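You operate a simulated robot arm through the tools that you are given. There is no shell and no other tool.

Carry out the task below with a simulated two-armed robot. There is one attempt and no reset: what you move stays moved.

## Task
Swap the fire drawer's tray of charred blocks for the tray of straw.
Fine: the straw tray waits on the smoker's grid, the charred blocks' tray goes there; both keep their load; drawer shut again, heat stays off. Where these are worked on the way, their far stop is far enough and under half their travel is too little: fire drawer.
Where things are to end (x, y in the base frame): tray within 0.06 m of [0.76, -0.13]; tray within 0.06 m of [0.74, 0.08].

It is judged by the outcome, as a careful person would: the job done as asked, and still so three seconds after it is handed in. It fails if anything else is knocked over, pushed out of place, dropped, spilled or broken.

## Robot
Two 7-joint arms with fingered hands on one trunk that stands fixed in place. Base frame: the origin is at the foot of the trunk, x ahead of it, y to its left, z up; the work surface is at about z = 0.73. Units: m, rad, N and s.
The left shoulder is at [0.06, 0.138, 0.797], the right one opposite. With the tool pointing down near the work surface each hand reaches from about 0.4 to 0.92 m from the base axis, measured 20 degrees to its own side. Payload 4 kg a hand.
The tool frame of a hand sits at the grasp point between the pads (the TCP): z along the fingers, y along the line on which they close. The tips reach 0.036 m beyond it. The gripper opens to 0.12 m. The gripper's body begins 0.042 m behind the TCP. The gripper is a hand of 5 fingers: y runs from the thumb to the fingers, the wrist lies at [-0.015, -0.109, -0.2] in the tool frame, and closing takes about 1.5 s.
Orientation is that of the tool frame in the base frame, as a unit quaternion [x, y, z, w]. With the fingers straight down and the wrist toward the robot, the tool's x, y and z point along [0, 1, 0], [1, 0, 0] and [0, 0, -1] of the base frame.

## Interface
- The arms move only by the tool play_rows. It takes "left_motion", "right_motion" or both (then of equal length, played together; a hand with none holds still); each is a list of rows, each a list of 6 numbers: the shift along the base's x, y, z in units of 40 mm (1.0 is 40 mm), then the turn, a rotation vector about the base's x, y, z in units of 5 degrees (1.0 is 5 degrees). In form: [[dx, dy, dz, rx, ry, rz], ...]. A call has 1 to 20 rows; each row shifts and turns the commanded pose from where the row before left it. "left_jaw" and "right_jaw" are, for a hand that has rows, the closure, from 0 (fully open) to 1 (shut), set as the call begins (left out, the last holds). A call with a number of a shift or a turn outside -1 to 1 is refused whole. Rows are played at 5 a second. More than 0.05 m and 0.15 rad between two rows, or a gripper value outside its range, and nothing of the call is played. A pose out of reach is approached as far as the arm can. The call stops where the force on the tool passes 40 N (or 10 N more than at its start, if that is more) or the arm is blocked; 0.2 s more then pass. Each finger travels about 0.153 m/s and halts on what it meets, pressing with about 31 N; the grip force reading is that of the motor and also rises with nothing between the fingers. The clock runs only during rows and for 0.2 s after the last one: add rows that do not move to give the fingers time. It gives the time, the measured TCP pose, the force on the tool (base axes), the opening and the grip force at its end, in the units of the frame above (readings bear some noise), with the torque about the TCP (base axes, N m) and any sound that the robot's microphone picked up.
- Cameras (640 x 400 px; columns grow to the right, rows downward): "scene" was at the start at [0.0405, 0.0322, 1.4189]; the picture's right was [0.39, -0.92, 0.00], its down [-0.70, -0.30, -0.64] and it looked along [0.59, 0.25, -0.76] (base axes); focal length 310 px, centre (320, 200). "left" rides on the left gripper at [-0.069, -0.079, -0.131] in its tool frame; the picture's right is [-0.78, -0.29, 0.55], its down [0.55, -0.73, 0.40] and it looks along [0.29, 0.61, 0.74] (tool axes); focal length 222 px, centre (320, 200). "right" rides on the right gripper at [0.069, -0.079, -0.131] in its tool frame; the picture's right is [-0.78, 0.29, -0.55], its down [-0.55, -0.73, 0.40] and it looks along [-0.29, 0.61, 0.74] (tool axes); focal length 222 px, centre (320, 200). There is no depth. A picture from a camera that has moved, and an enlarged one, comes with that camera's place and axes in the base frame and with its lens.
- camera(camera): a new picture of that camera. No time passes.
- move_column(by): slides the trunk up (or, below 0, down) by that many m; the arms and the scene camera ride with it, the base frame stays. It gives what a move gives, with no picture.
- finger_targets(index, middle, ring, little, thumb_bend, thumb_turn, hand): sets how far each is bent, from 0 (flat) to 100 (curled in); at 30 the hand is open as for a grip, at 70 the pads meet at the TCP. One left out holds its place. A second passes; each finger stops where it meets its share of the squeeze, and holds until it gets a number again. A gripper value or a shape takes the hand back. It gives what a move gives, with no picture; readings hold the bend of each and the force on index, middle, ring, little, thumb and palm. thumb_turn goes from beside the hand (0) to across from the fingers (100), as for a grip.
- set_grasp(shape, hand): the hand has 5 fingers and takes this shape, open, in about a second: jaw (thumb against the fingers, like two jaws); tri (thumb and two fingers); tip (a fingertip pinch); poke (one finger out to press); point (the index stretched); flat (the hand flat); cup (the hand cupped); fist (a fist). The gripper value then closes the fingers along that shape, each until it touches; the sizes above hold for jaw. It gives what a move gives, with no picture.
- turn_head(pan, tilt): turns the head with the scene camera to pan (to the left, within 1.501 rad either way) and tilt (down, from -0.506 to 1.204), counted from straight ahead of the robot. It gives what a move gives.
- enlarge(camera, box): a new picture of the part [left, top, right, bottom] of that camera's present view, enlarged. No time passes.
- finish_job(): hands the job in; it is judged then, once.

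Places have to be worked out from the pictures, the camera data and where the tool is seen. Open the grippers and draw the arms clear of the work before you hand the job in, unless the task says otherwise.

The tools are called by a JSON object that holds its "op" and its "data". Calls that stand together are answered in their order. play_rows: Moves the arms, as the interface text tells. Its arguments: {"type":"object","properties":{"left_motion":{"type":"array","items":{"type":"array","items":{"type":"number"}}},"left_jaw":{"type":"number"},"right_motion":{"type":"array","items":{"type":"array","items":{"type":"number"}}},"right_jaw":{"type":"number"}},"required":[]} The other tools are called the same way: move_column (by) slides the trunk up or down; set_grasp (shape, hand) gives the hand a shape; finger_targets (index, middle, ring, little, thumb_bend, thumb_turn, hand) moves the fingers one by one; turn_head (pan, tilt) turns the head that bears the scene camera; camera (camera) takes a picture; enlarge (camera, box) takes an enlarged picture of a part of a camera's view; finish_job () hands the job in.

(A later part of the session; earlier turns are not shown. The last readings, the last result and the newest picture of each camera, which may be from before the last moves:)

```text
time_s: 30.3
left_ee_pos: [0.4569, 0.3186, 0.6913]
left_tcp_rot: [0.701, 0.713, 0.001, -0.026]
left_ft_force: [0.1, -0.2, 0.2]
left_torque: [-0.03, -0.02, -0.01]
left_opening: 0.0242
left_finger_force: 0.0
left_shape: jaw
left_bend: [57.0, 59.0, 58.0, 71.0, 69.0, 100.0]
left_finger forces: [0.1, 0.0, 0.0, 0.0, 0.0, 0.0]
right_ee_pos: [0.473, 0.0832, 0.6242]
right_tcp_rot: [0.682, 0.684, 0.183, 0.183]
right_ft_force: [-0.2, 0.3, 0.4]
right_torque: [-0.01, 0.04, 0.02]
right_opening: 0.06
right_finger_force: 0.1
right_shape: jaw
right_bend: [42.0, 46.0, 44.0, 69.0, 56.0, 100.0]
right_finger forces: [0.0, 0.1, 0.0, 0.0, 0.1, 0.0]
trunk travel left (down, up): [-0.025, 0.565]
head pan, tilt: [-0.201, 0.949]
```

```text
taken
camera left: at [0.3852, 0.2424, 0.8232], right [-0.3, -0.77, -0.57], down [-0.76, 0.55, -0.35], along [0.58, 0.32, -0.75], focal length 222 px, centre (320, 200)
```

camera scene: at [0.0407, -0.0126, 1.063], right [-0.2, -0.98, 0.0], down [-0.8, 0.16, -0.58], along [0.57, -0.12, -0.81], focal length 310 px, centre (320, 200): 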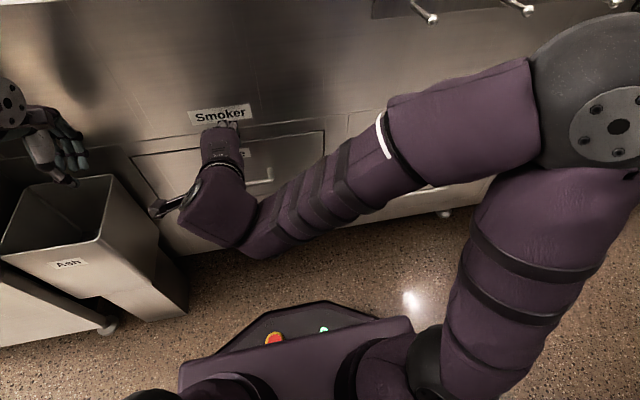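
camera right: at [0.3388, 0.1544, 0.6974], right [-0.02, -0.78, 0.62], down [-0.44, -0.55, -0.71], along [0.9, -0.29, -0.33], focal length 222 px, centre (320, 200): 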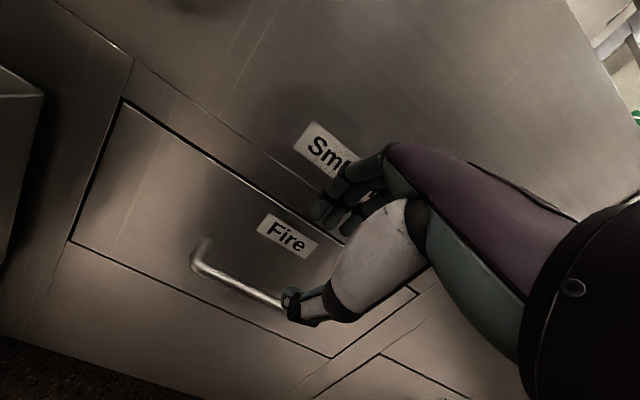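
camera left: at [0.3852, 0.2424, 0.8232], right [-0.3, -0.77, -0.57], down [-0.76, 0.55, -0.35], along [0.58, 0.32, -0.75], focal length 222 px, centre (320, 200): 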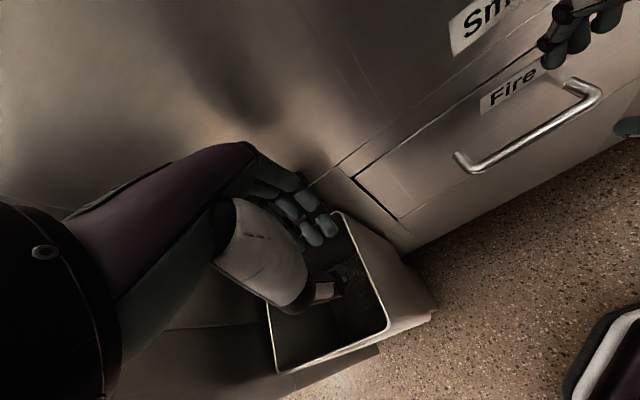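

The reach works in this posture. I'll even out the fingers (the little one is curled more) and leave the thumb wide so only the four fingers will hook behind the bar.

{"op": "finger_targets", "data": {"hand": "right", "index": 50, "middle": 50, "ring": 50, "little": 50, "thumb_bend": 30, "thumb_turn": 97}}

{"op": "play_rows", "data": {"right_motion": [[0.4, 0, -0.5, 0, 0, 0], [0.4, 0, -0.5, 0, 0, 0], [0, 0, -0.5, 0, 0, 0], [0, 0, -0.5, 0, 0, 0], [0, 0, -0.4, 0, 0, 0]]}}

{"op": "camera", "data": {"camera": "left"}}

{"op": "camera", "data": {"camera": "right"}}

```text
time_s: 31.3
left_ee_pos: [0.4563, 0.3187, 0.693]
left_tcp_rot: [0.701, 0.712, 0.0, -0.026]
left_ft_force: [0.4, -0.5, 0.2]
left_torque: [0.02, -0.05, -0.01]
left_opening: 0.0242
left_finger_force: 0.0
left_shape: jaw
left_bend: [57.0, 59.0, 58.0, 71.0, 69.0, 100.0]
left_finger forces: [0.1, 0.0, 0.1, 0.1, 0.0, 0.0]
right_ee_pos: [0.4734, 0.0842, 0.6228]
right_tcp_rot: [0.682, 0.684, 0.182, 0.184]
right_ft_force: [0.3, 0.9, 0.7]
right_torque: [-0.01, 0.01, -0.01]
right_opening: 0.0895
right_finger_force: 0.1
right_shape: fingers
right_bend: [50.0, 50.0, 50.0, 50.0, 30.0, 94.0]
right_finger forces: [0.0, 0.0, 0.0, 0.1, 0.1, 0.1]
trunk travel left (down, up): [-0.025, 0.565]
head pan, tilt: [-0.201, 0.949]
```

```text
time_s: 32.5
left_ee_pos: [0.4563, 0.3164, 0.6909]
left_tcp_rot: [0.701, 0.713, 0.001, -0.026]
left_ft_force: [0.5, 0.9, -0.2]
left_torque: [0.01, -0.02, -0.01]
left_opening: 0.0245
left_finger_force: 0.1
left_shape: jaw
left_bend: [57.0, 59.0, 58.0, 71.0, 69.0, 100.0]
left_finger forces: [0.0, 0.0, 0.0, 0.0, 0.1, 0.0]
right_ee_pos: [0.5042, 0.0836, 0.5281]
right_tcp_rot: [0.683, 0.683, 0.181, 0.183]
right_ft_force: [-0.7, -1.2, -0.4]
right_torque: [0.02, -0.04, 0.0]
right_opening: 0.0896
right_finger_force: 0.1
right_shape: fingers
right_bend: [50.0, 50.0, 50.0, 50.0, 30.0, 94.0]
right_finger forces: [0.0, 0.0, 0.0, 0.1, 0.0, 0.0]
trunk travel left (down, up): [-0.025, 0.565]
head pan, tilt: [-0.201, 0.949]
```

```text
taken
camera left: at [0.3851, 0.2424, 0.8232], right [-0.3, -0.77, -0.57], down [-0.76, 0.55, -0.35], along [0.58, 0.32, -0.75], focal length 222 px, centre (320, 200)
```

left: 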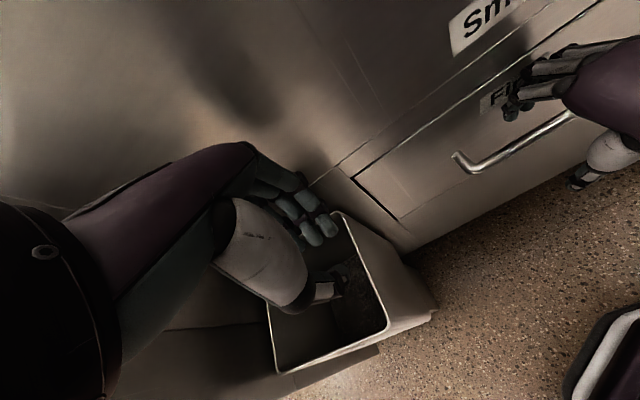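

```text
taken
camera right: at [0.3703, 0.1545, 0.6018], right [-0.02, -0.78, 0.62], down [-0.44, -0.55, -0.71], along [0.9, -0.29, -0.33], focal length 222 px, centre (320, 200)
```

right: 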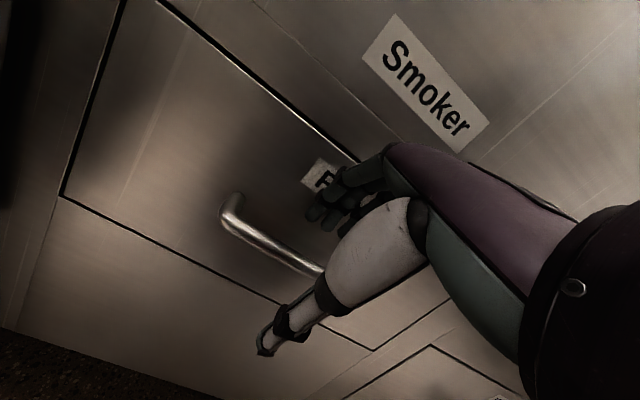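

{"op": "enlarge", "data": {"camera": "left", "box": [440, 20, 640, 200]}}

{"op": "enlarge", "data": {"camera": "right", "box": [200, 130, 440, 370]}}

```text
2.22 times, centred on (540, 110) of left
camera zoom: at [0.3851, 0.2424, 0.8232], right [-0.3, -0.77, -0.57], down [-0.76, 0.55, -0.35], along [0.58, 0.32, -0.75], focal length 494 px, centre (-169, 400)
```

zoom: 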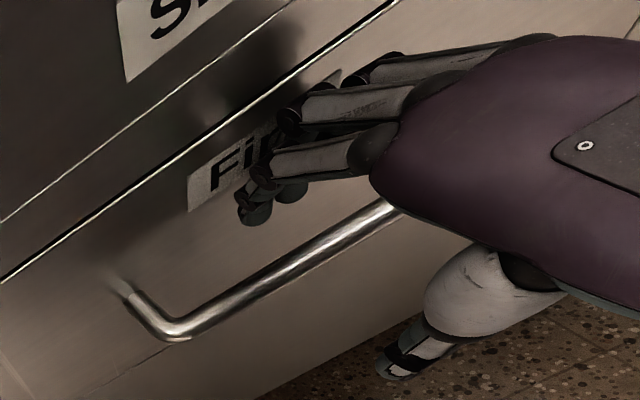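

```text
1.67 times, centred on (320, 250) of right
camera zoom: at [0.3703, 0.1545, 0.6018], right [-0.02, -0.78, 0.62], down [-0.44, -0.55, -0.71], along [0.9, -0.29, -0.33], focal length 370 px, centre (320, 117)
```

zoom: 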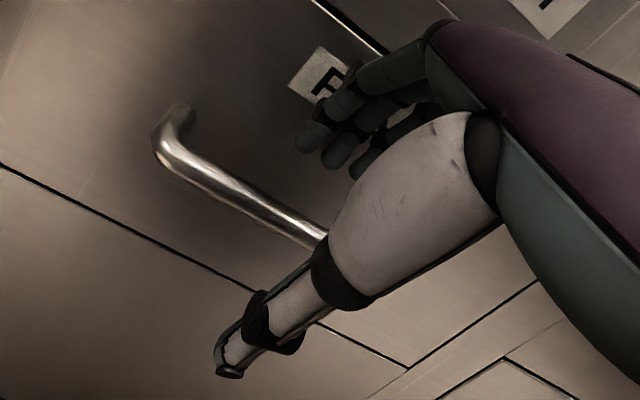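

The index fingertip triangulates to about (0.559, 0.089, 0.515), which is right in the gap between bar and face. I'll descend about 45 mm to get the fingers behind the bar.

{"op": "play_rows", "data": {"right_motion": [[-0.05, 0, -0.3, 0, 0, 0], [-0.05, 0, -0.3, 0, 0, 0], [0, 0, -0.3, 0, 0, 0], [0, 0, -0.25, 0, 0, 0]]}}

{"op": "enlarge", "data": {"camera": "left", "box": [440, 20, 640, 200]}}

{"op": "enlarge", "data": {"camera": "right", "box": [200, 130, 440, 370]}}

```text
time_s: 33.5
left_ee_pos: [0.4559, 0.3181, 0.6913]
left_tcp_rot: [0.701, 0.713, 0.001, -0.025]
left_ft_force: [-1.0, 0.8, 0.0]
left_torque: [0.03, -0.01, 0.03]
left_opening: 0.024
left_finger_force: 0.0
left_shape: jaw
left_bend: [57.0, 59.0, 58.0, 71.0, 69.0, 100.0]
left_finger forces: [0.0, 0.0, 0.1, 0.0, 0.0, 0.0]
right_ee_pos: [0.5011, 0.0847, 0.4822]
right_tcp_rot: [0.683, 0.683, 0.182, 0.183]
right_ft_force: [-0.8, -0.5, 1.1]
right_torque: [0.01, -0.01, -0.01]
right_opening: 0.0895
right_finger_force: 0.0
right_shape: fingers
right_bend: [50.0, 50.0, 50.0, 50.0, 30.0, 94.0]
right_finger forces: [0.1, 0.0, 0.0, 0.2, 0.1, 0.0]
trunk travel left (down, up): [-0.025, 0.565]
head pan, tilt: [-0.201, 0.949]
```

```text
2.22 times, centred on (540, 110) of left
camera zoom: at [0.3852, 0.2424, 0.8232], right [-0.3, -0.77, -0.57], down [-0.76, 0.55, -0.35], along [0.58, 0.32, -0.75], focal length 494 px, centre (-169, 400)
```

zoom: 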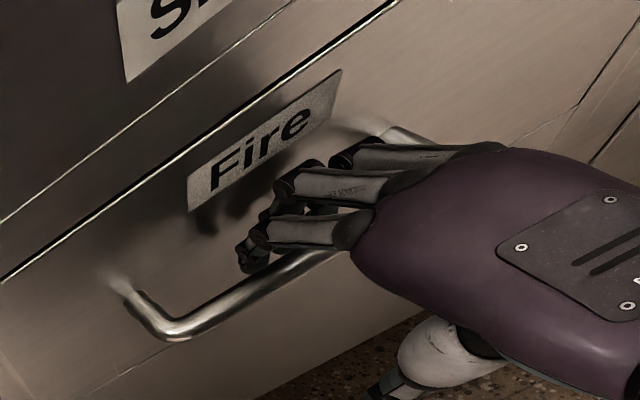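

```text
1.67 times, centred on (320, 250) of right
camera zoom: at [0.3667, 0.1547, 0.5559], right [-0.02, -0.78, 0.62], down [-0.44, -0.55, -0.71], along [0.9, -0.29, -0.33], focal length 370 px, centre (320, 117)
```

zoom: 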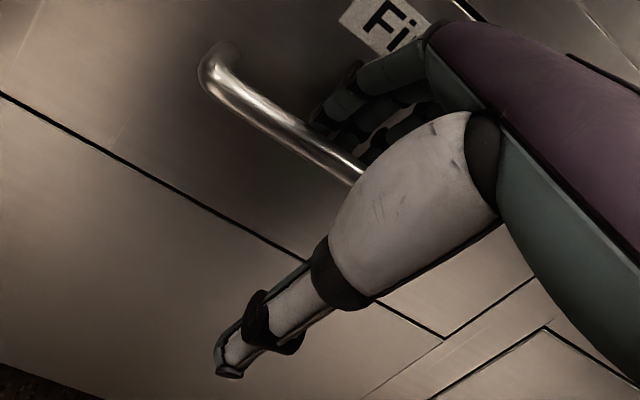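

The fingertips are now behind the bar. I'll go down a further 12 mm and curl the fingers onto it.

{"op": "play_rows", "data": {"right_motion": [[0, 0, -0.2, 0, 0, 0], [0, 0, -0.15, 0, 0, 0]]}}

{"op": "finger_targets", "data": {"hand": "right", "index": 68, "middle": 68, "ring": 68, "little": 68}}

{"op": "enlarge", "data": {"camera": "right", "box": [200, 130, 440, 370]}}

```text
time_s: 34.1
left_ee_pos: [0.4562, 0.3165, 0.6925]
left_tcp_rot: [0.701, 0.713, 0.001, -0.026]
left_ft_force: [-0.6, -0.5, -0.5]
left_torque: [0.02, 0.0, -0.02]
left_opening: 0.0243
left_finger_force: 0.0
left_shape: jaw
left_bend: [57.0, 59.0, 58.0, 71.0, 69.0, 100.0]
left_finger forces: [0.1, 0.0, 0.0, 0.0, 0.1, 0.0]
right_ee_pos: [0.5025, 0.0843, 0.4697]
right_tcp_rot: [0.683, 0.683, 0.183, 0.184]
right_ft_force: [3.1, 0.8, 4.2]
right_torque: [-0.2, -0.14, 0.14]
right_opening: 0.0897
right_finger_force: 2.3
right_shape: fingers
right_bend: [50.0, 50.0, 50.0, 49.0, 30.0, 94.0]
right_finger forces: [0.3, 0.0, 0.0, 4.1, 0.0, 0.1]
trunk travel left (down, up): [-0.025, 0.565]
head pan, tilt: [-0.201, 0.949]
```

```text
time_s: 35.1
left_ee_pos: [0.4573, 0.3178, 0.692]
left_tcp_rot: [0.701, 0.713, 0.0, -0.026]
left_ft_force: [0.2, 0.4, 0.5]
left_torque: [-0.03, 0.02, -0.03]
left_opening: 0.0241
left_finger_force: 0.1
left_shape: jaw
left_bend: [57.0, 59.0, 58.0, 71.0, 69.0, 100.0]
left_finger forces: [0.0, 0.0, 0.0, 0.0, 0.0, 0.1]
right_ee_pos: [0.4997, 0.0845, 0.4676]
right_tcp_rot: [0.682, 0.685, 0.181, 0.182]
right_ft_force: [-2.5, 0.7, -4.0]
right_torque: [0.1, -0.02, 0.03]
right_opening: 0.0626
right_finger_force: 3.5
right_shape: fingers
right_bend: [68.0, 70.0, 68.0, 67.0, 30.0, 94.0]
right_finger forces: [0.0, 4.9, 0.0, 2.2, 0.0, 0.0]
trunk travel left (down, up): [-0.025, 0.565]
head pan, tilt: [-0.201, 0.949]
```

```text
1.67 times, centred on (320, 250) of right
camera zoom: at [0.3666, 0.1547, 0.5416], right [-0.02, -0.78, 0.62], down [-0.44, -0.55, -0.71], along [0.9, -0.29, -0.33], focal length 370 px, centre (320, 117)
```

zoom: 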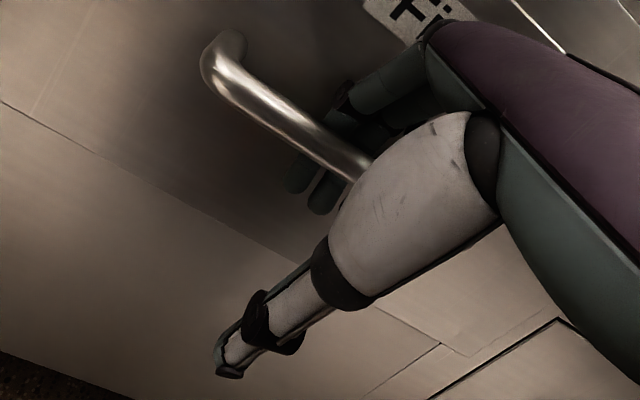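

The fingers wrap the bar with the tips showing below it. I'll pull gently straight toward the robot.

{"op": "play_rows", "data": {"right_motion": [[-0.4, 0, 0, 0, 0, 0], [-0.4, 0, 0, 0, 0, 0], [-0.4, 0, 0, 0, 0, 0], [-0.4, 0, 0, 0, 0, 0], [-0.4, 0, 0, 0, 0, 0]]}}

{"op": "camera", "data": {"camera": "left"}}

{"op": "camera", "data": {"camera": "scene"}}

```text
time_s: 36.3
left_ee_pos: [0.4563, 0.3179, 0.6914]
left_tcp_rot: [0.701, 0.713, 0.001, -0.024]
left_ft_force: [-0.2, 0.5, -0.4]
left_torque: [-0.07, -0.04, 0.0]
left_opening: 0.0244
left_finger_force: 0.1
left_shape: jaw
left_bend: [57.0, 59.0, 58.0, 71.0, 69.0, 100.0]
left_finger forces: [0.0, 0.1, 0.0, 0.1, 0.1, 0.0]
right_ee_pos: [0.4224, 0.0854, 0.4692]
right_tcp_rot: [0.683, 0.683, 0.182, 0.184]
right_ft_force: [0.6, -1.1, 0.5]
right_torque: [0.02, -0.07, 0.07]
right_opening: 0.0626
right_finger_force: 1.8
right_shape: fingers
right_bend: [68.0, 68.0, 68.0, 67.0, 30.0, 94.0]
right_finger forces: [0.0, 1.7, 0.1, 3.0, 0.0, 0.1]
trunk travel left (down, up): [-0.025, 0.565]
head pan, tilt: [-0.201, 0.949]
```

```text
taken
camera left: at [0.385, 0.2427, 0.8233], right [-0.3, -0.77, -0.57], down [-0.76, 0.55, -0.35], along [0.58, 0.32, -0.75], focal length 222 px, centre (320, 200)
```

left: 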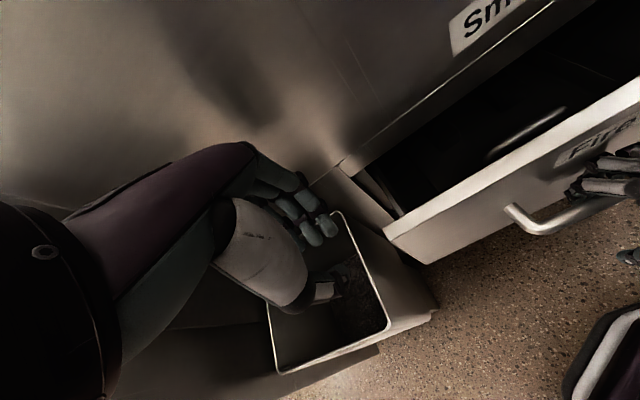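

```text
taken
camera scene: at [0.0404, -0.0122, 1.0632], right [-0.2, -0.98, 0.0], down [-0.8, 0.16, -0.58], along [0.57, -0.12, -0.81], focal length 310 px, centre (320, 200)
```

scene: 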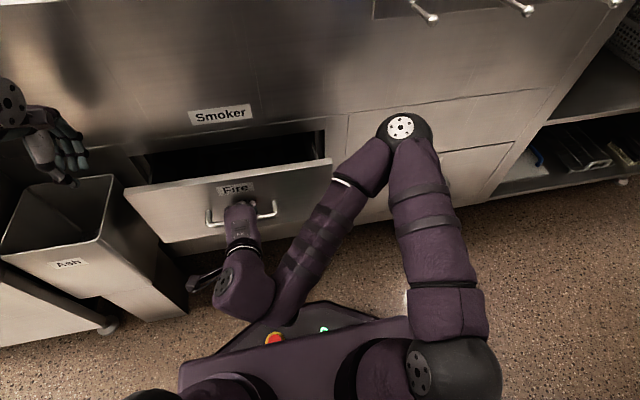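

The drawer slid out about 80 mm with little force, and the charred tray's handle is visible inside. The right elbow has swung forward towards the smoker, so I'll pull on in small steps and watch it.

{"op": "play_rows", "data": {"right_motion": [[-0.35, 0, 0, 0, 0, 0], [-0.35, 0, 0, 0, 0, 0]]}}

{"op": "camera", "data": {"camera": "scene"}}

```text
time_s: 36.9
left_ee_pos: [0.4565, 0.3182, 0.6916]
left_tcp_rot: [0.701, 0.712, 0.0, -0.025]
left_ft_force: [-0.6, 0.2, 0.6]
left_torque: [0.02, 0.03, 0.01]
left_opening: 0.0244
left_finger_force: 0.0
left_shape: jaw
left_bend: [57.0, 59.0, 58.0, 71.0, 69.0, 100.0]
left_finger forces: [0.1, 0.0, 0.0, 0.1, 0.0, 0.0]
right_ee_pos: [0.4061, 0.0999, 0.4654]
right_tcp_rot: [0.682, 0.684, 0.181, 0.183]
right_ft_force: [0.5, -0.1, 1.7]
right_torque: [-0.03, -0.09, 0.07]
right_opening: 0.0625
right_finger_force: 1.4
right_shape: fingers
right_bend: [68.0, 68.0, 68.0, 67.0, 30.0, 94.0]
right_finger forces: [0.0, 2.1, 0.1, 2.3, 0.0, 0.0]
right hand out of reach, approached as far as the arm can: row 1, 2
trunk travel left (down, up): [-0.025, 0.565]
head pan, tilt: [-0.201, 0.949]
```

```text
taken
camera scene: at [0.0407, -0.0128, 1.063], right [-0.2, -0.98, 0.0], down [-0.8, 0.16, -0.58], along [0.57, -0.12, -0.81], focal length 310 px, centre (320, 200)
```

scene: 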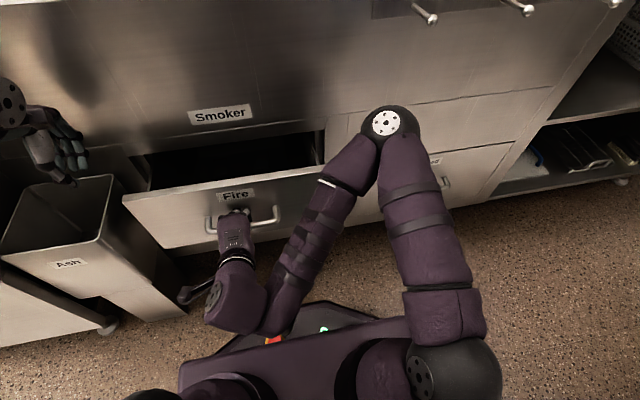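

The right arm reached its near limit with the drawer about 95 mm out. I'll release the bar, rise, and look at the opening so I can re-hook inside the panel's top edge.

{"op": "finger_targets", "data": {"hand": "right", "index": 49, "middle": 49, "ring": 49, "little": 49}}

{"op": "play_rows", "data": {"right_motion": [[0, 0, 0.5, 0, 0, 0], [0, 0, 0.7, 0, 0, 0], [0, 0, 0.8, 0, 0, 0], [0, 0, 0.8, 0, 0, 0], [0, 0, 0.8, 0, 0, 0], [0, 0, 0.8, 0, 0, 0]]}}

{"op": "camera", "data": {"camera": "scene"}}

{"op": "camera", "data": {"camera": "right"}}

{"op": "camera", "data": {"camera": "left"}}

```text
time_s: 37.9
left_ee_pos: [0.4569, 0.3171, 0.6921]
left_tcp_rot: [0.701, 0.713, 0.0, -0.025]
left_ft_force: [0.2, -0.5, -0.7]
left_torque: [0.04, -0.01, 0.02]
left_opening: 0.0241
left_finger_force: 0.1
left_shape: jaw
left_bend: [57.0, 59.0, 58.0, 71.0, 69.0, 100.0]
left_finger forces: [0.0, 0.0, 0.1, 0.0, 0.0, 0.1]
right_ee_pos: [0.4076, 0.0991, 0.4647]
right_tcp_rot: [0.683, 0.683, 0.181, 0.183]
right_ft_force: [3.4, 0.2, 0.4]
right_torque: [-0.04, 0.06, 0.13]
right_opening: 0.0909
right_finger_force: 1.1
right_shape: fingers
right_bend: [49.0, 49.0, 49.0, 48.0, 30.0, 94.0]
right_finger forces: [0.0, 0.0, 0.0, 2.7, 0.1, 0.1]
trunk travel left (down, up): [-0.025, 0.565]
head pan, tilt: [-0.201, 0.949]
```

```text
time_s: 39.3
left_ee_pos: [0.4566, 0.3174, 0.6912]
left_tcp_rot: [0.701, 0.713, 0.001, -0.025]
left_ft_force: [0.2, 0.9, 0.0]
left_torque: [-0.01, 0.02, -0.01]
left_opening: 0.0242
left_finger_force: 0.0
left_shape: jaw
left_bend: [57.0, 59.0, 58.0, 71.0, 69.0, 100.0]
left_finger forces: [0.1, 0.0, 0.0, 0.0, 0.0, 0.0]
right_ee_pos: [0.408, 0.1028, 0.6409]
right_tcp_rot: [0.682, 0.684, 0.183, 0.183]
right_ft_force: [-0.3, 0.3, -0.7]
right_torque: [0.01, 0.03, 0.02]
right_opening: 0.091
right_finger_force: 0.0
right_shape: fingers
right_bend: [49.0, 49.0, 49.0, 49.0, 30.0, 94.0]
right_finger forces: [0.0, 0.0, 0.0, 0.1, 0.1, 0.0]
right hand out of reach, approached as far as the arm can: row 2
trunk travel left (down, up): [-0.025, 0.565]
head pan, tilt: [-0.201, 0.949]
```

```text
taken
camera scene: at [0.041, -0.0125, 1.0629], right [-0.2, -0.98, 0.0], down [-0.8, 0.16, -0.58], along [0.57, -0.12, -0.81], focal length 310 px, centre (320, 200)
```

scene: 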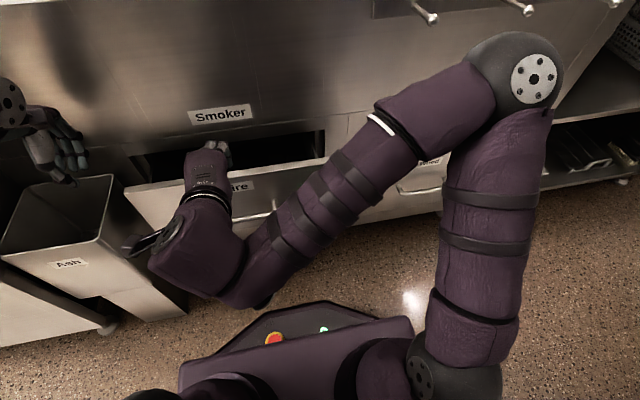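

```text
taken
camera right: at [0.2741, 0.1717, 0.7146], right [-0.02, -0.78, 0.62], down [-0.44, -0.55, -0.71], along [0.9, -0.29, -0.33], focal length 222 px, centre (320, 200)
```

right: 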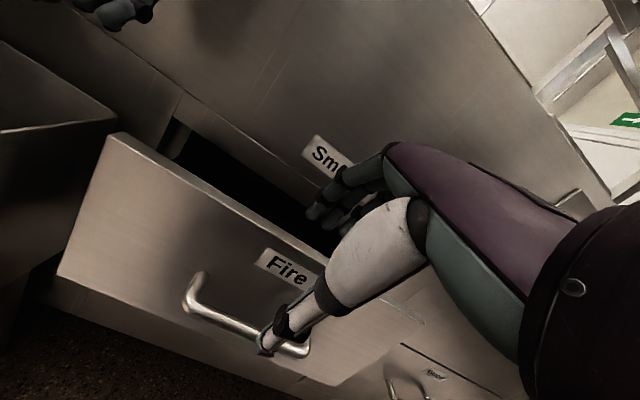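

```text
taken
camera left: at [0.3853, 0.2425, 0.823], right [-0.3, -0.77, -0.57], down [-0.76, 0.55, -0.35], along [0.58, 0.32, -0.75], focal length 222 px, centre (320, 200)
```

left: 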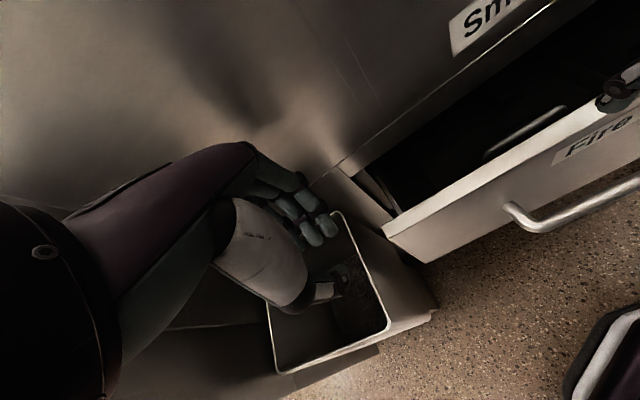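

The open panel's top edge is at x≈0.478, z≈0.578, and the charred tray's handle sits at about z 0.44 inside. I'll move forward and left over the panel, then lower the fingertips behind it.

{"op": "play_rows", "data": {"right_motion": [[0.6, 0.4, 0, 0, 0, 0], [0.6, 0.4, 0, 0, 0, 0], [0.45, 0.4, 0, 0, 0, 0], [0, 0, -0.5, 0, 0, 0], [0, 0, -0.5, 0, 0, 0], [0, 0, -0.5, 0, 0, 0], [0, 0, -0.5, 0, 0, 0]]}}

{"op": "camera", "data": {"camera": "right"}}

{"op": "camera", "data": {"camera": "left"}}

{"op": "camera", "data": {"camera": "scene"}}

```text
time_s: 40.9
left_ee_pos: [0.4572, 0.3179, 0.6919]
left_tcp_rot: [0.701, 0.713, 0.0, -0.026]
left_ft_force: [0.5, -0.2, 0.8]
left_torque: [0.01, 0.0, -0.03]
left_opening: 0.0244
left_finger_force: 0.0
left_shape: jaw
left_bend: [57.0, 59.0, 58.0, 71.0, 69.0, 100.0]
left_finger forces: [0.1, 0.0, 0.0, 0.1, 0.0, 0.0]
right_ee_pos: [0.474, 0.15, 0.5616]
right_tcp_rot: [0.683, 0.684, 0.182, 0.182]
right_ft_force: [-0.6, -0.9, -0.5]
right_torque: [-0.02, -0.01, -0.02]
right_opening: 0.0911
right_finger_force: 0.0
right_shape: fingers
right_bend: [49.0, 49.0, 49.0, 49.0, 30.0, 94.0]
right_finger forces: [0.0, 0.0, 0.0, 0.0, 0.0, 0.0]
trunk travel left (down, up): [-0.025, 0.565]
head pan, tilt: [-0.201, 0.949]
```

```text
taken
camera right: at [0.3401, 0.2202, 0.6347], right [-0.02, -0.78, 0.62], down [-0.44, -0.55, -0.71], along [0.9, -0.29, -0.33], focal length 222 px, centre (320, 200)
```

right: 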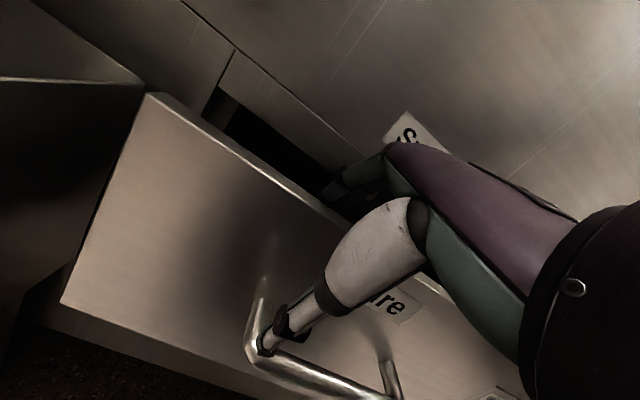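

```text
taken
camera left: at [0.3852, 0.2424, 0.8232], right [-0.3, -0.77, -0.57], down [-0.76, 0.55, -0.35], along [0.58, 0.32, -0.75], focal length 222 px, centre (320, 200)
```

left: 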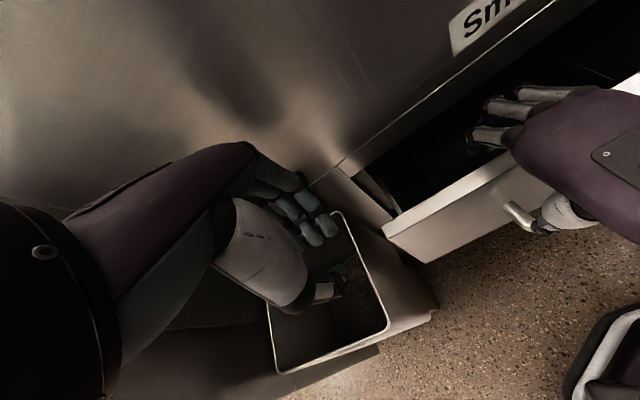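

```text
taken
camera scene: at [0.0407, -0.0126, 1.063], right [-0.2, -0.98, 0.0], down [-0.8, 0.16, -0.58], along [0.57, -0.12, -0.81], focal length 310 px, centre (320, 200)
```

scene: 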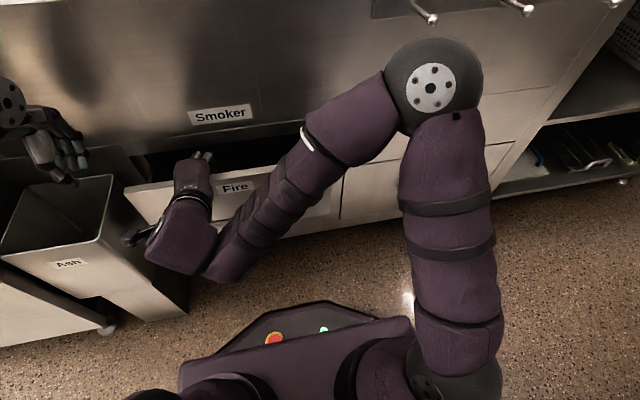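

The fingers hang inside the panel with the thumb in front. I'll curl slightly and pull the drawer toward the robot in small steps.

{"op": "finger_targets", "data": {"hand": "right", "index": 58, "middle": 58, "ring": 58, "little": 58}}

{"op": "play_rows", "data": {"right_motion": [[-0.3, 0, -0.15, 0, 0, 0], [-0.4, 0, 0, 0, 0, 0], [-0.4, 0, 0, 0, 0, 0], [-0.4, 0, 0, 0, 0, 0], [-0.4, 0, 0, 0, 0, 0]]}}

{"op": "camera", "data": {"camera": "scene"}}

```text
time_s: 41.9
left_ee_pos: [0.4566, 0.3181, 0.6925]
left_tcp_rot: [0.701, 0.713, 0.0, -0.025]
left_ft_force: [-0.2, 0.7, -0.5]
left_torque: [0.02, -0.02, 0.0]
left_opening: 0.0243
left_finger_force: 0.1
left_shape: jaw
left_bend: [57.0, 59.0, 58.0, 71.0, 69.0, 100.0]
left_finger forces: [0.0, 0.0, 0.1, 0.0, 0.1, 0.0]
right_ee_pos: [0.4742, 0.1498, 0.5607]
right_tcp_rot: [0.682, 0.684, 0.182, 0.183]
right_ft_force: [0.2, -0.1, -0.5]
right_torque: [0.0, 0.02, -0.01]
right_opening: 0.079
right_finger_force: 0.1
right_shape: fingers
right_bend: [57.0, 57.0, 57.0, 57.0, 30.0, 94.0]
right_finger forces: [0.0, 0.1, 0.1, 0.0, 0.0, 0.0]
trunk travel left (down, up): [-0.025, 0.565]
head pan, tilt: [-0.201, 0.949]
```

```text
time_s: 43.1
left_ee_pos: [0.4566, 0.3178, 0.6915]
left_tcp_rot: [0.701, 0.713, 0.0, -0.024]
left_ft_force: [0.5, -0.9, 0.1]
left_torque: [-0.01, 0.01, 0.0]
left_opening: 0.0242
left_finger_force: 0.1
left_shape: jaw
left_bend: [57.0, 59.0, 58.0, 71.0, 69.0, 100.0]
left_finger forces: [0.0, 0.0, 0.0, 0.0, 0.0, 0.1]
right_ee_pos: [0.3989, 0.1494, 0.5543]
right_tcp_rot: [0.682, 0.684, 0.182, 0.183]
right_ft_force: [1.3, 0.5, 2.2]
right_torque: [-0.08, -0.02, 0.05]
right_opening: 0.0789
right_finger_force: 0.6
right_shape: fingers
right_bend: [57.0, 57.0, 57.0, 57.0, 30.0, 94.0]
right_finger forces: [0.0, 0.0, 0.0, 1.5, 0.0, 0.0]
trunk travel left (down, up): [-0.025, 0.565]
head pan, tilt: [-0.201, 0.949]
```

```text
taken
camera scene: at [0.0408, -0.0126, 1.063], right [-0.2, -0.98, 0.0], down [-0.8, 0.16, -0.58], along [0.57, -0.12, -0.81], focal length 310 px, centre (320, 200)
```

scene: 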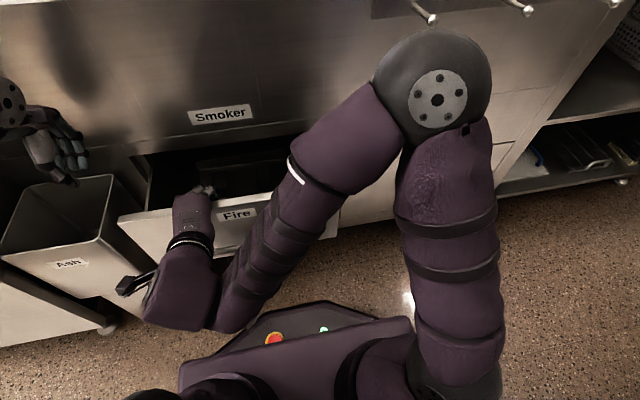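

The drawer is following. I'll keep pulling while levelling the hand so the wrist stays above the panel.

{"op": "play_rows", "data": {"right_motion": [[-0.4, 0, 0, 0, 0.5, 0], [-0.4, 0, 0, 0, 0.5, 0], [-0.4, 0, 0, 0, 0.5, 0], [-0.4, 0, 0, 0, 0.5, 0]]}}

{"op": "camera", "data": {"camera": "scene"}}

{"op": "camera", "data": {"camera": "left"}}

```text
time_s: 44.1
left_ee_pos: [0.4572, 0.3186, 0.6912]
left_tcp_rot: [0.7, 0.713, 0.001, -0.025]
left_ft_force: [1.3, -1.0, 0.8]
left_torque: [0.0, 0.02, 0.01]
left_opening: 0.0241
left_finger_force: 0.0
left_shape: jaw
left_bend: [57.0, 59.0, 58.0, 71.0, 69.0, 100.0]
left_finger forces: [0.0, 0.0, 0.1, 0.0, 0.0, 0.0]
right_ee_pos: [0.3341, 0.1498, 0.5539]
right_tcp_rot: [0.696, 0.697, 0.12, 0.123]
right_ft_force: [0.8, 0.1, -0.2]
right_torque: [-0.02, 0.02, 0.01]
right_opening: 0.0792
right_finger_force: 0.1
right_shape: fingers
right_bend: [57.0, 57.0, 57.0, 57.0, 30.0, 94.0]
right_finger forces: [0.0, 0.0, 0.0, 0.4, 0.1, 0.1]
trunk travel left (down, up): [-0.025, 0.565]
head pan, tilt: [-0.201, 0.949]
```

```text
taken
camera scene: at [0.0408, -0.0125, 1.0629], right [-0.2, -0.98, 0.0], down [-0.8, 0.16, -0.58], along [0.57, -0.12, -0.81], focal length 310 px, centre (320, 200)
```

scene: 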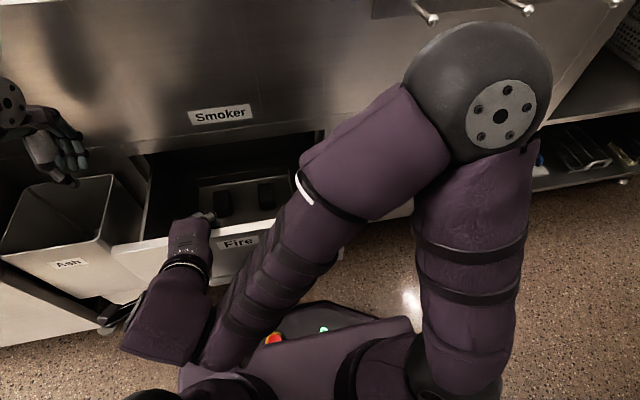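

```text
taken
camera left: at [0.3853, 0.2425, 0.823], right [-0.3, -0.77, -0.57], down [-0.76, 0.55, -0.35], along [0.58, 0.32, -0.75], focal length 222 px, centre (320, 200)
```

left: 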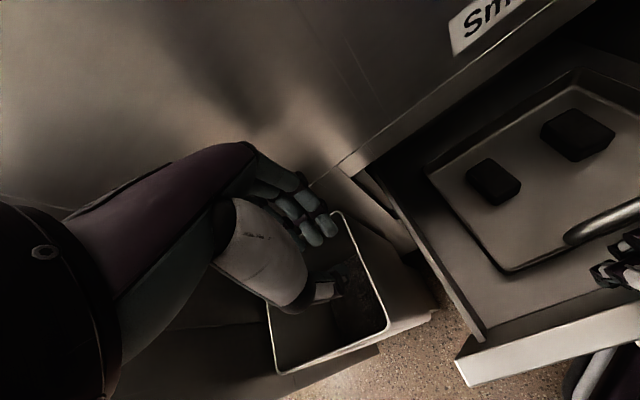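

The drawer is about 0.21 m out and I can see the tray with two charred blocks. I'll keep pulling toward its far stop in small steps.

{"op": "play_rows", "data": {"right_motion": [[-0.4, 0, 0, 0, 0.6, 0], [-0.4, 0, 0, 0, 0.6, 0], [-0.4, 0, 0, 0, 0.6, 0]]}}

{"op": "camera", "data": {"camera": "scene"}}

{"op": "camera", "data": {"camera": "left"}}

```text
time_s: 44.9
left_ee_pos: [0.4573, 0.3182, 0.6911]
left_tcp_rot: [0.701, 0.713, 0.001, -0.026]
left_ft_force: [-0.1, -0.5, -0.6]
left_torque: [0.0, 0.01, 0.03]
left_opening: 0.0242
left_finger_force: 0.0
left_shape: jaw
left_bend: [57.0, 59.0, 58.0, 71.0, 69.0, 100.0]
left_finger forces: [0.1, 0.0, 0.0, 0.0, 0.1, 0.0]
right_ee_pos: [0.287, 0.1494, 0.5535]
right_tcp_rot: [0.702, 0.706, 0.066, 0.067]
right_ft_force: [0.3, -0.3, 0.6]
right_torque: [-0.02, -0.01, -0.03]
right_opening: 0.0792
right_finger_force: 0.1
right_shape: fingers
right_bend: [57.0, 57.0, 57.0, 57.0, 30.0, 94.0]
right_finger forces: [0.0, 0.0, 0.0, 0.1, 0.0, 0.0]
trunk travel left (down, up): [-0.025, 0.565]
head pan, tilt: [-0.201, 0.949]
```

```text
taken
camera scene: at [0.0407, -0.0125, 1.063], right [-0.2, -0.98, 0.0], down [-0.8, 0.16, -0.58], along [0.57, -0.12, -0.81], focal length 310 px, centre (320, 200)
```

scene: 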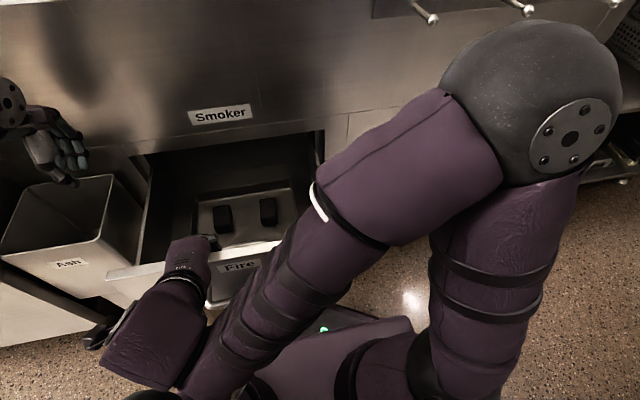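

```text
taken
camera left: at [0.3852, 0.2425, 0.8231], right [-0.3, -0.77, -0.57], down [-0.76, 0.55, -0.35], along [0.58, 0.32, -0.75], focal length 222 px, centre (320, 200)
```

left: 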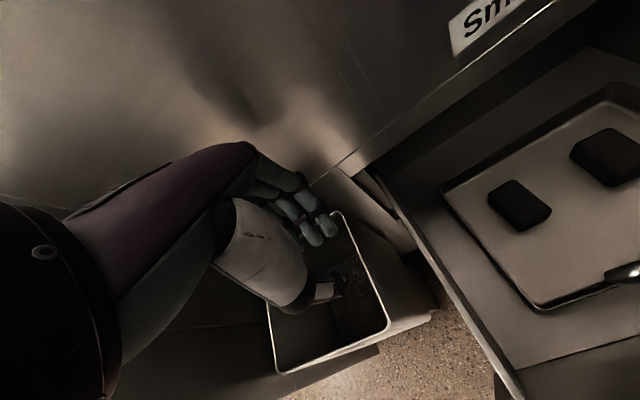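

The panel is now at about x 0.29, so the drawer is about 0.28 m out. I'll try two more small steps to find the stop.

{"op": "play_rows", "data": {"right_motion": [[-0.3, 0, 0, 0, 0.5, 0], [-0.3, 0, 0, 0, 0.5, 0]]}}

{"op": "camera", "data": {"camera": "scene"}}

```text
time_s: 45.5
left_ee_pos: [0.4583, 0.3177, 0.6917]
left_tcp_rot: [0.701, 0.713, 0.001, -0.025]
left_ft_force: [-0.5, -0.2, 0.5]
left_torque: [0.0, 0.03, 0.0]
left_opening: 0.0241
left_finger_force: 0.1
left_shape: jaw
left_bend: [57.0, 59.0, 58.0, 71.0, 69.0, 100.0]
left_finger forces: [0.0, 0.1, 0.0, 0.0, 0.0, 0.1]
right_ee_pos: [0.2628, 0.1485, 0.5554]
right_tcp_rot: [0.705, 0.707, 0.036, 0.037]
right_ft_force: [1.8, -0.1, 0.8]
right_torque: [0.0, -0.06, -0.03]
right_opening: 0.0796
right_finger_force: 0.5
right_shape: fingers
right_bend: [57.0, 57.0, 57.0, 57.0, 30.0, 94.0]
right_finger forces: [0.4, 0.3, 0.2, 0.0, 0.0, 0.1]
trunk travel left (down, up): [-0.025, 0.565]
head pan, tilt: [-0.201, 0.949]
```

```text
taken
camera scene: at [0.0407, -0.0125, 1.063], right [-0.2, -0.98, 0.0], down [-0.8, 0.16, -0.58], along [0.57, -0.12, -0.81], focal length 310 px, centre (320, 200)
```

scene: 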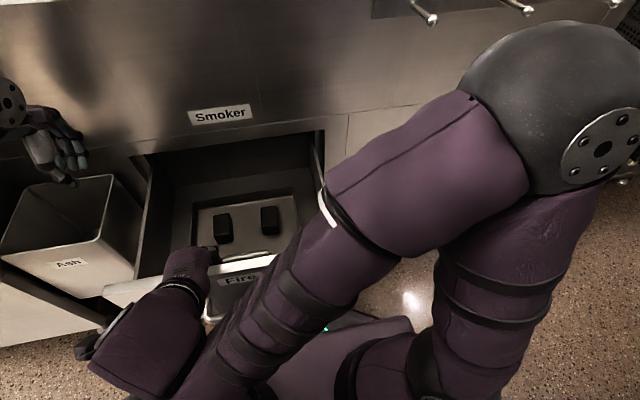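

The drawer is 0.30 m out and still moving freely. One more small pull will show whether the stop is here.

{"op": "play_rows", "data": {"right_motion": [[-0.25, 0, 0, 0, 0.4, 0], [-0.25, 0, 0, 0, 0.4, 0]]}}

{"op": "camera", "data": {"camera": "scene"}}

{"op": "camera", "data": {"camera": "left"}}

```text
time_s: 46.1
left_ee_pos: [0.4561, 0.3173, 0.6904]
left_tcp_rot: [0.7, 0.714, 0.001, -0.024]
left_ft_force: [0.5, -0.2, 0.1]
left_torque: [0.05, 0.01, -0.02]
left_opening: 0.0242
left_finger_force: 0.1
left_shape: jaw
left_bend: [57.0, 59.0, 58.0, 71.0, 69.0, 100.0]
left_finger forces: [0.1, 0.0, 0.0, 0.0, 0.0, 0.0]
right_ee_pos: [0.2429, 0.1486, 0.5551]
right_tcp_rot: [0.707, 0.707, 0.011, 0.013]
right_ft_force: [7.7, 0.9, 3.5]
right_torque: [-0.04, -0.32, 0.18]
right_opening: 0.0823
right_finger_force: 4.2
right_shape: fingers
right_bend: [55.0, 55.0, 56.0, 57.0, 30.0, 94.0]
right_finger forces: [2.5, 2.5, 2.2, 1.1, 0.1, 0.0]
trunk travel left (down, up): [-0.025, 0.565]
head pan, tilt: [-0.201, 0.949]
```

```text
taken
camera scene: at [0.041, -0.0125, 1.063], right [-0.2, -0.98, 0.0], down [-0.8, 0.16, -0.58], along [0.57, -0.12, -0.81], focal length 310 px, centre (320, 200)
```

scene: 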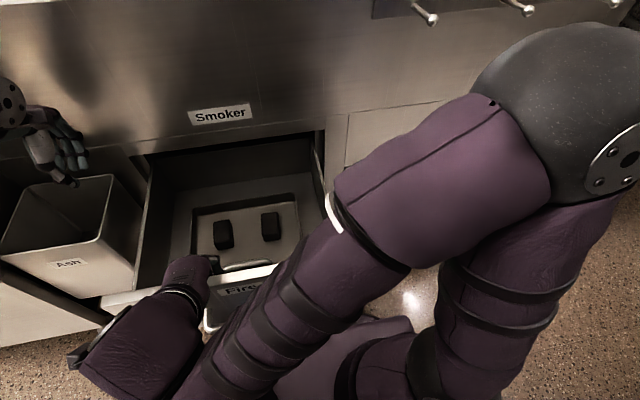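

```text
taken
camera left: at [0.3855, 0.2424, 0.8231], right [-0.3, -0.77, -0.57], down [-0.76, 0.55, -0.35], along [0.58, 0.32, -0.75], focal length 222 px, centre (320, 200)
```

left: 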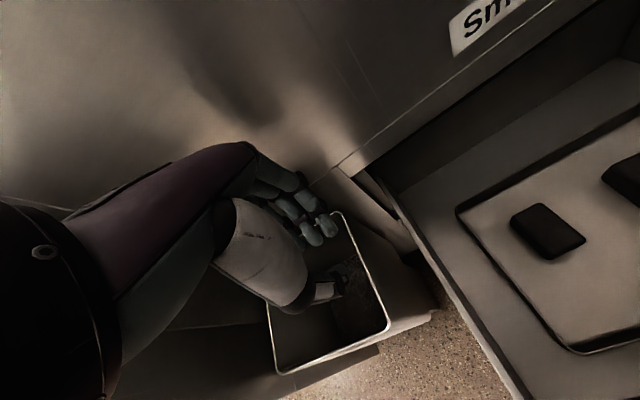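

The drawer has met its stop (force rises to about 8 N) at roughly 0.31 m out. I'll ease off, lift the right hand out, and get a clear view of the tray.

{"op": "play_rows", "data": {"right_motion": [[0.2, 0, 0.1, 0, 0, 0], [0, 0, 0.7, 0, 0, 0], [0, 0, 0.9, 0, 0, 0], [0, 0, 0.9, 0, 0, 0], [0, 0, 0.9, 0, 0, 0], [0.3, -0.5, 0.7, 0, 0, 0], [0.5, -0.7, 0.4, 0, 0, 0], [0.5, -0.8, 0, 0, 0, 0], [0.5, -0.8, 0, 0, 0, 0], [0.5, -0.8, 0, 0, 0, 0], [0.5, -0.8, 0, 0, 0, 0]]}}

{"op": "camera", "data": {"camera": "scene"}}

{"op": "camera", "data": {"camera": "right"}}

{"op": "camera", "data": {"camera": "left"}}

```text
time_s: 48.5
left_ee_pos: [0.4563, 0.3174, 0.6913]
left_tcp_rot: [0.7, 0.714, 0.0, -0.024]
left_ft_force: [0.4, -0.1, 0.8]
left_torque: [-0.01, 0.01, 0.0]
left_opening: 0.024
left_finger_force: 0.0
left_shape: jaw
left_bend: [57.0, 59.0, 58.0, 71.0, 69.0, 100.0]
left_finger forces: [0.0, 0.1, 0.1, 0.1, 0.0, 0.1]
right_ee_pos: [0.3613, -0.0253, 0.7377]
right_tcp_rot: [0.706, 0.708, 0.011, 0.013]
right_ft_force: [0.1, 0.0, 0.2]
right_torque: [-0.04, -0.02, 0.03]
right_opening: 0.0794
right_finger_force: 0.1
right_shape: fingers
right_bend: [57.0, 57.0, 57.0, 57.0, 30.0, 94.0]
right_finger forces: [0.0, 0.0, 0.0, 0.0, 0.0, 0.0]
trunk travel left (down, up): [-0.025, 0.565]
head pan, tilt: [-0.201, 0.949]
```

```text
taken
camera scene: at [0.0406, -0.0124, 1.063], right [-0.2, -0.98, 0.0], down [-0.8, 0.16, -0.58], along [0.57, -0.12, -0.81], focal length 310 px, centre (320, 200)
```

scene: 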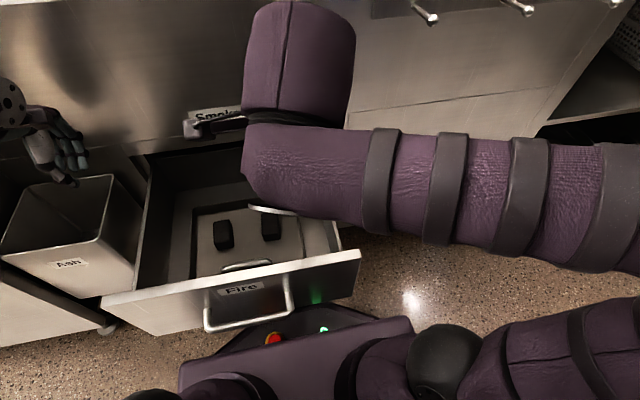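

```text
taken
camera right: at [0.2777, 0.0445, 0.866], right [0.27, -0.78, 0.56], down [-0.72, -0.55, -0.42], along [0.64, -0.29, -0.72], focal length 222 px, centre (320, 200)
```

right: 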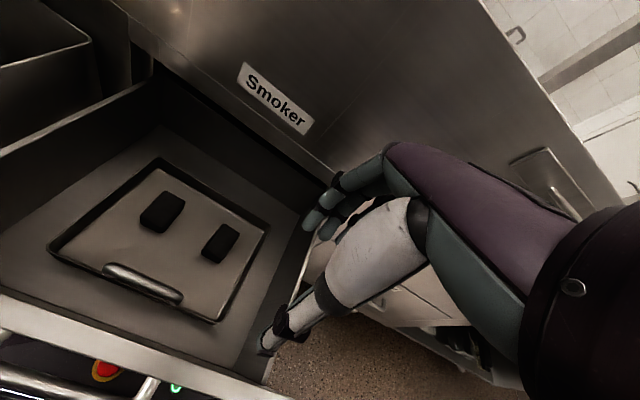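

```text
taken
camera left: at [0.3851, 0.2426, 0.8231], right [-0.3, -0.77, -0.57], down [-0.76, 0.55, -0.35], along [0.58, 0.32, -0.75], focal length 222 px, centre (320, 200)
```

left: 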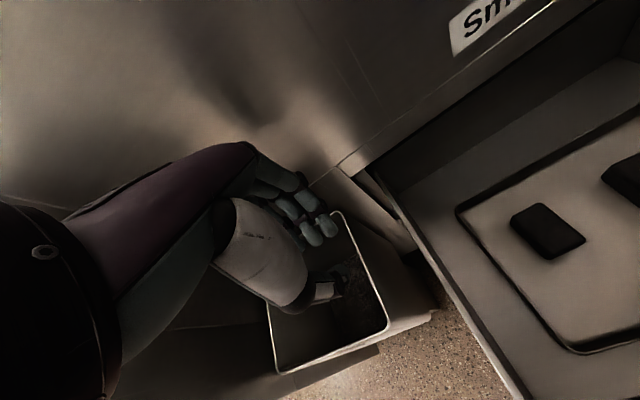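

The tray in the drawer measures roughly x 0.325–0.525, y −0.04–0.205, rim near z 0.42, clear of the smoker face. I'll enlarge to judge the drawer side walls and the handle.

{"op": "enlarge", "data": {"camera": "right", "box": [0, 40, 320, 380]}}

{"op": "enlarge", "data": {"camera": "scene", "box": [90, 120, 370, 350]}}

{"op": "enlarge", "data": {"camera": "left", "box": [330, 100, 640, 400]}}

```text
1.18 times, centred on (160, 210) of right
camera zoom: at [0.2777, 0.0445, 0.866], right [0.27, -0.78, 0.56], down [-0.72, -0.55, -0.42], along [0.64, -0.29, -0.72], focal length 261 px, centre (508, 188)
```

zoom: 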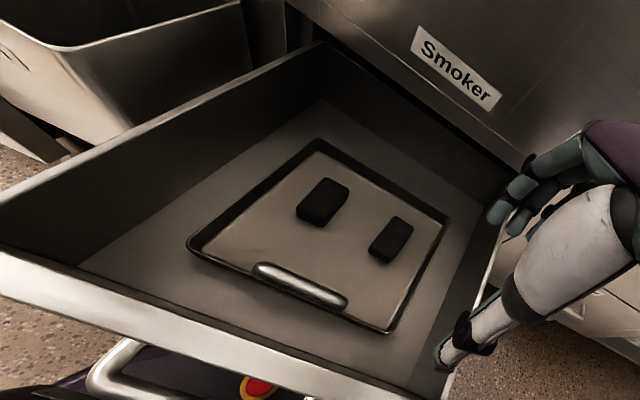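

```text
1.74 times, centred on (230, 235) of scene
camera zoom: at [0.0406, -0.0124, 1.063], right [-0.2, -0.98, 0.0], down [-0.8, 0.16, -0.58], along [0.57, -0.12, -0.81], focal length 540 px, centre (476, 139)
```

zoom: 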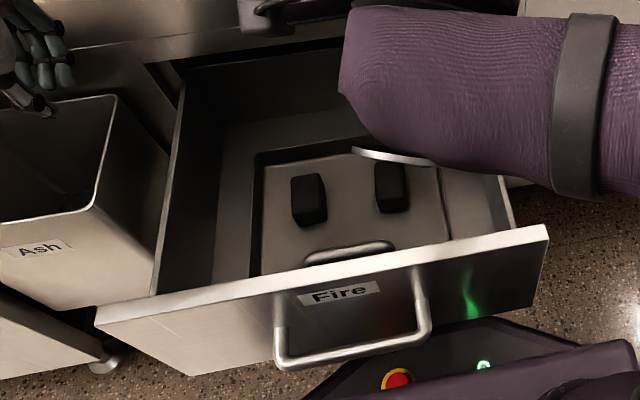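

```text
1.33 times, centred on (485, 250) of left
camera zoom: at [0.3851, 0.2426, 0.8231], right [-0.3, -0.77, -0.57], down [-0.76, 0.55, -0.35], along [0.58, 0.32, -0.75], focal length 296 px, centre (100, 133)
```

zoom: 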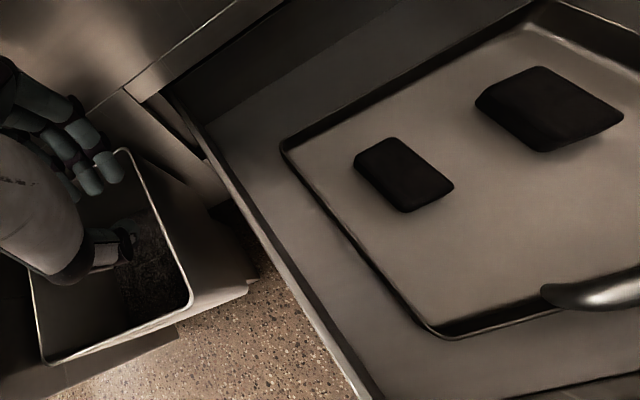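

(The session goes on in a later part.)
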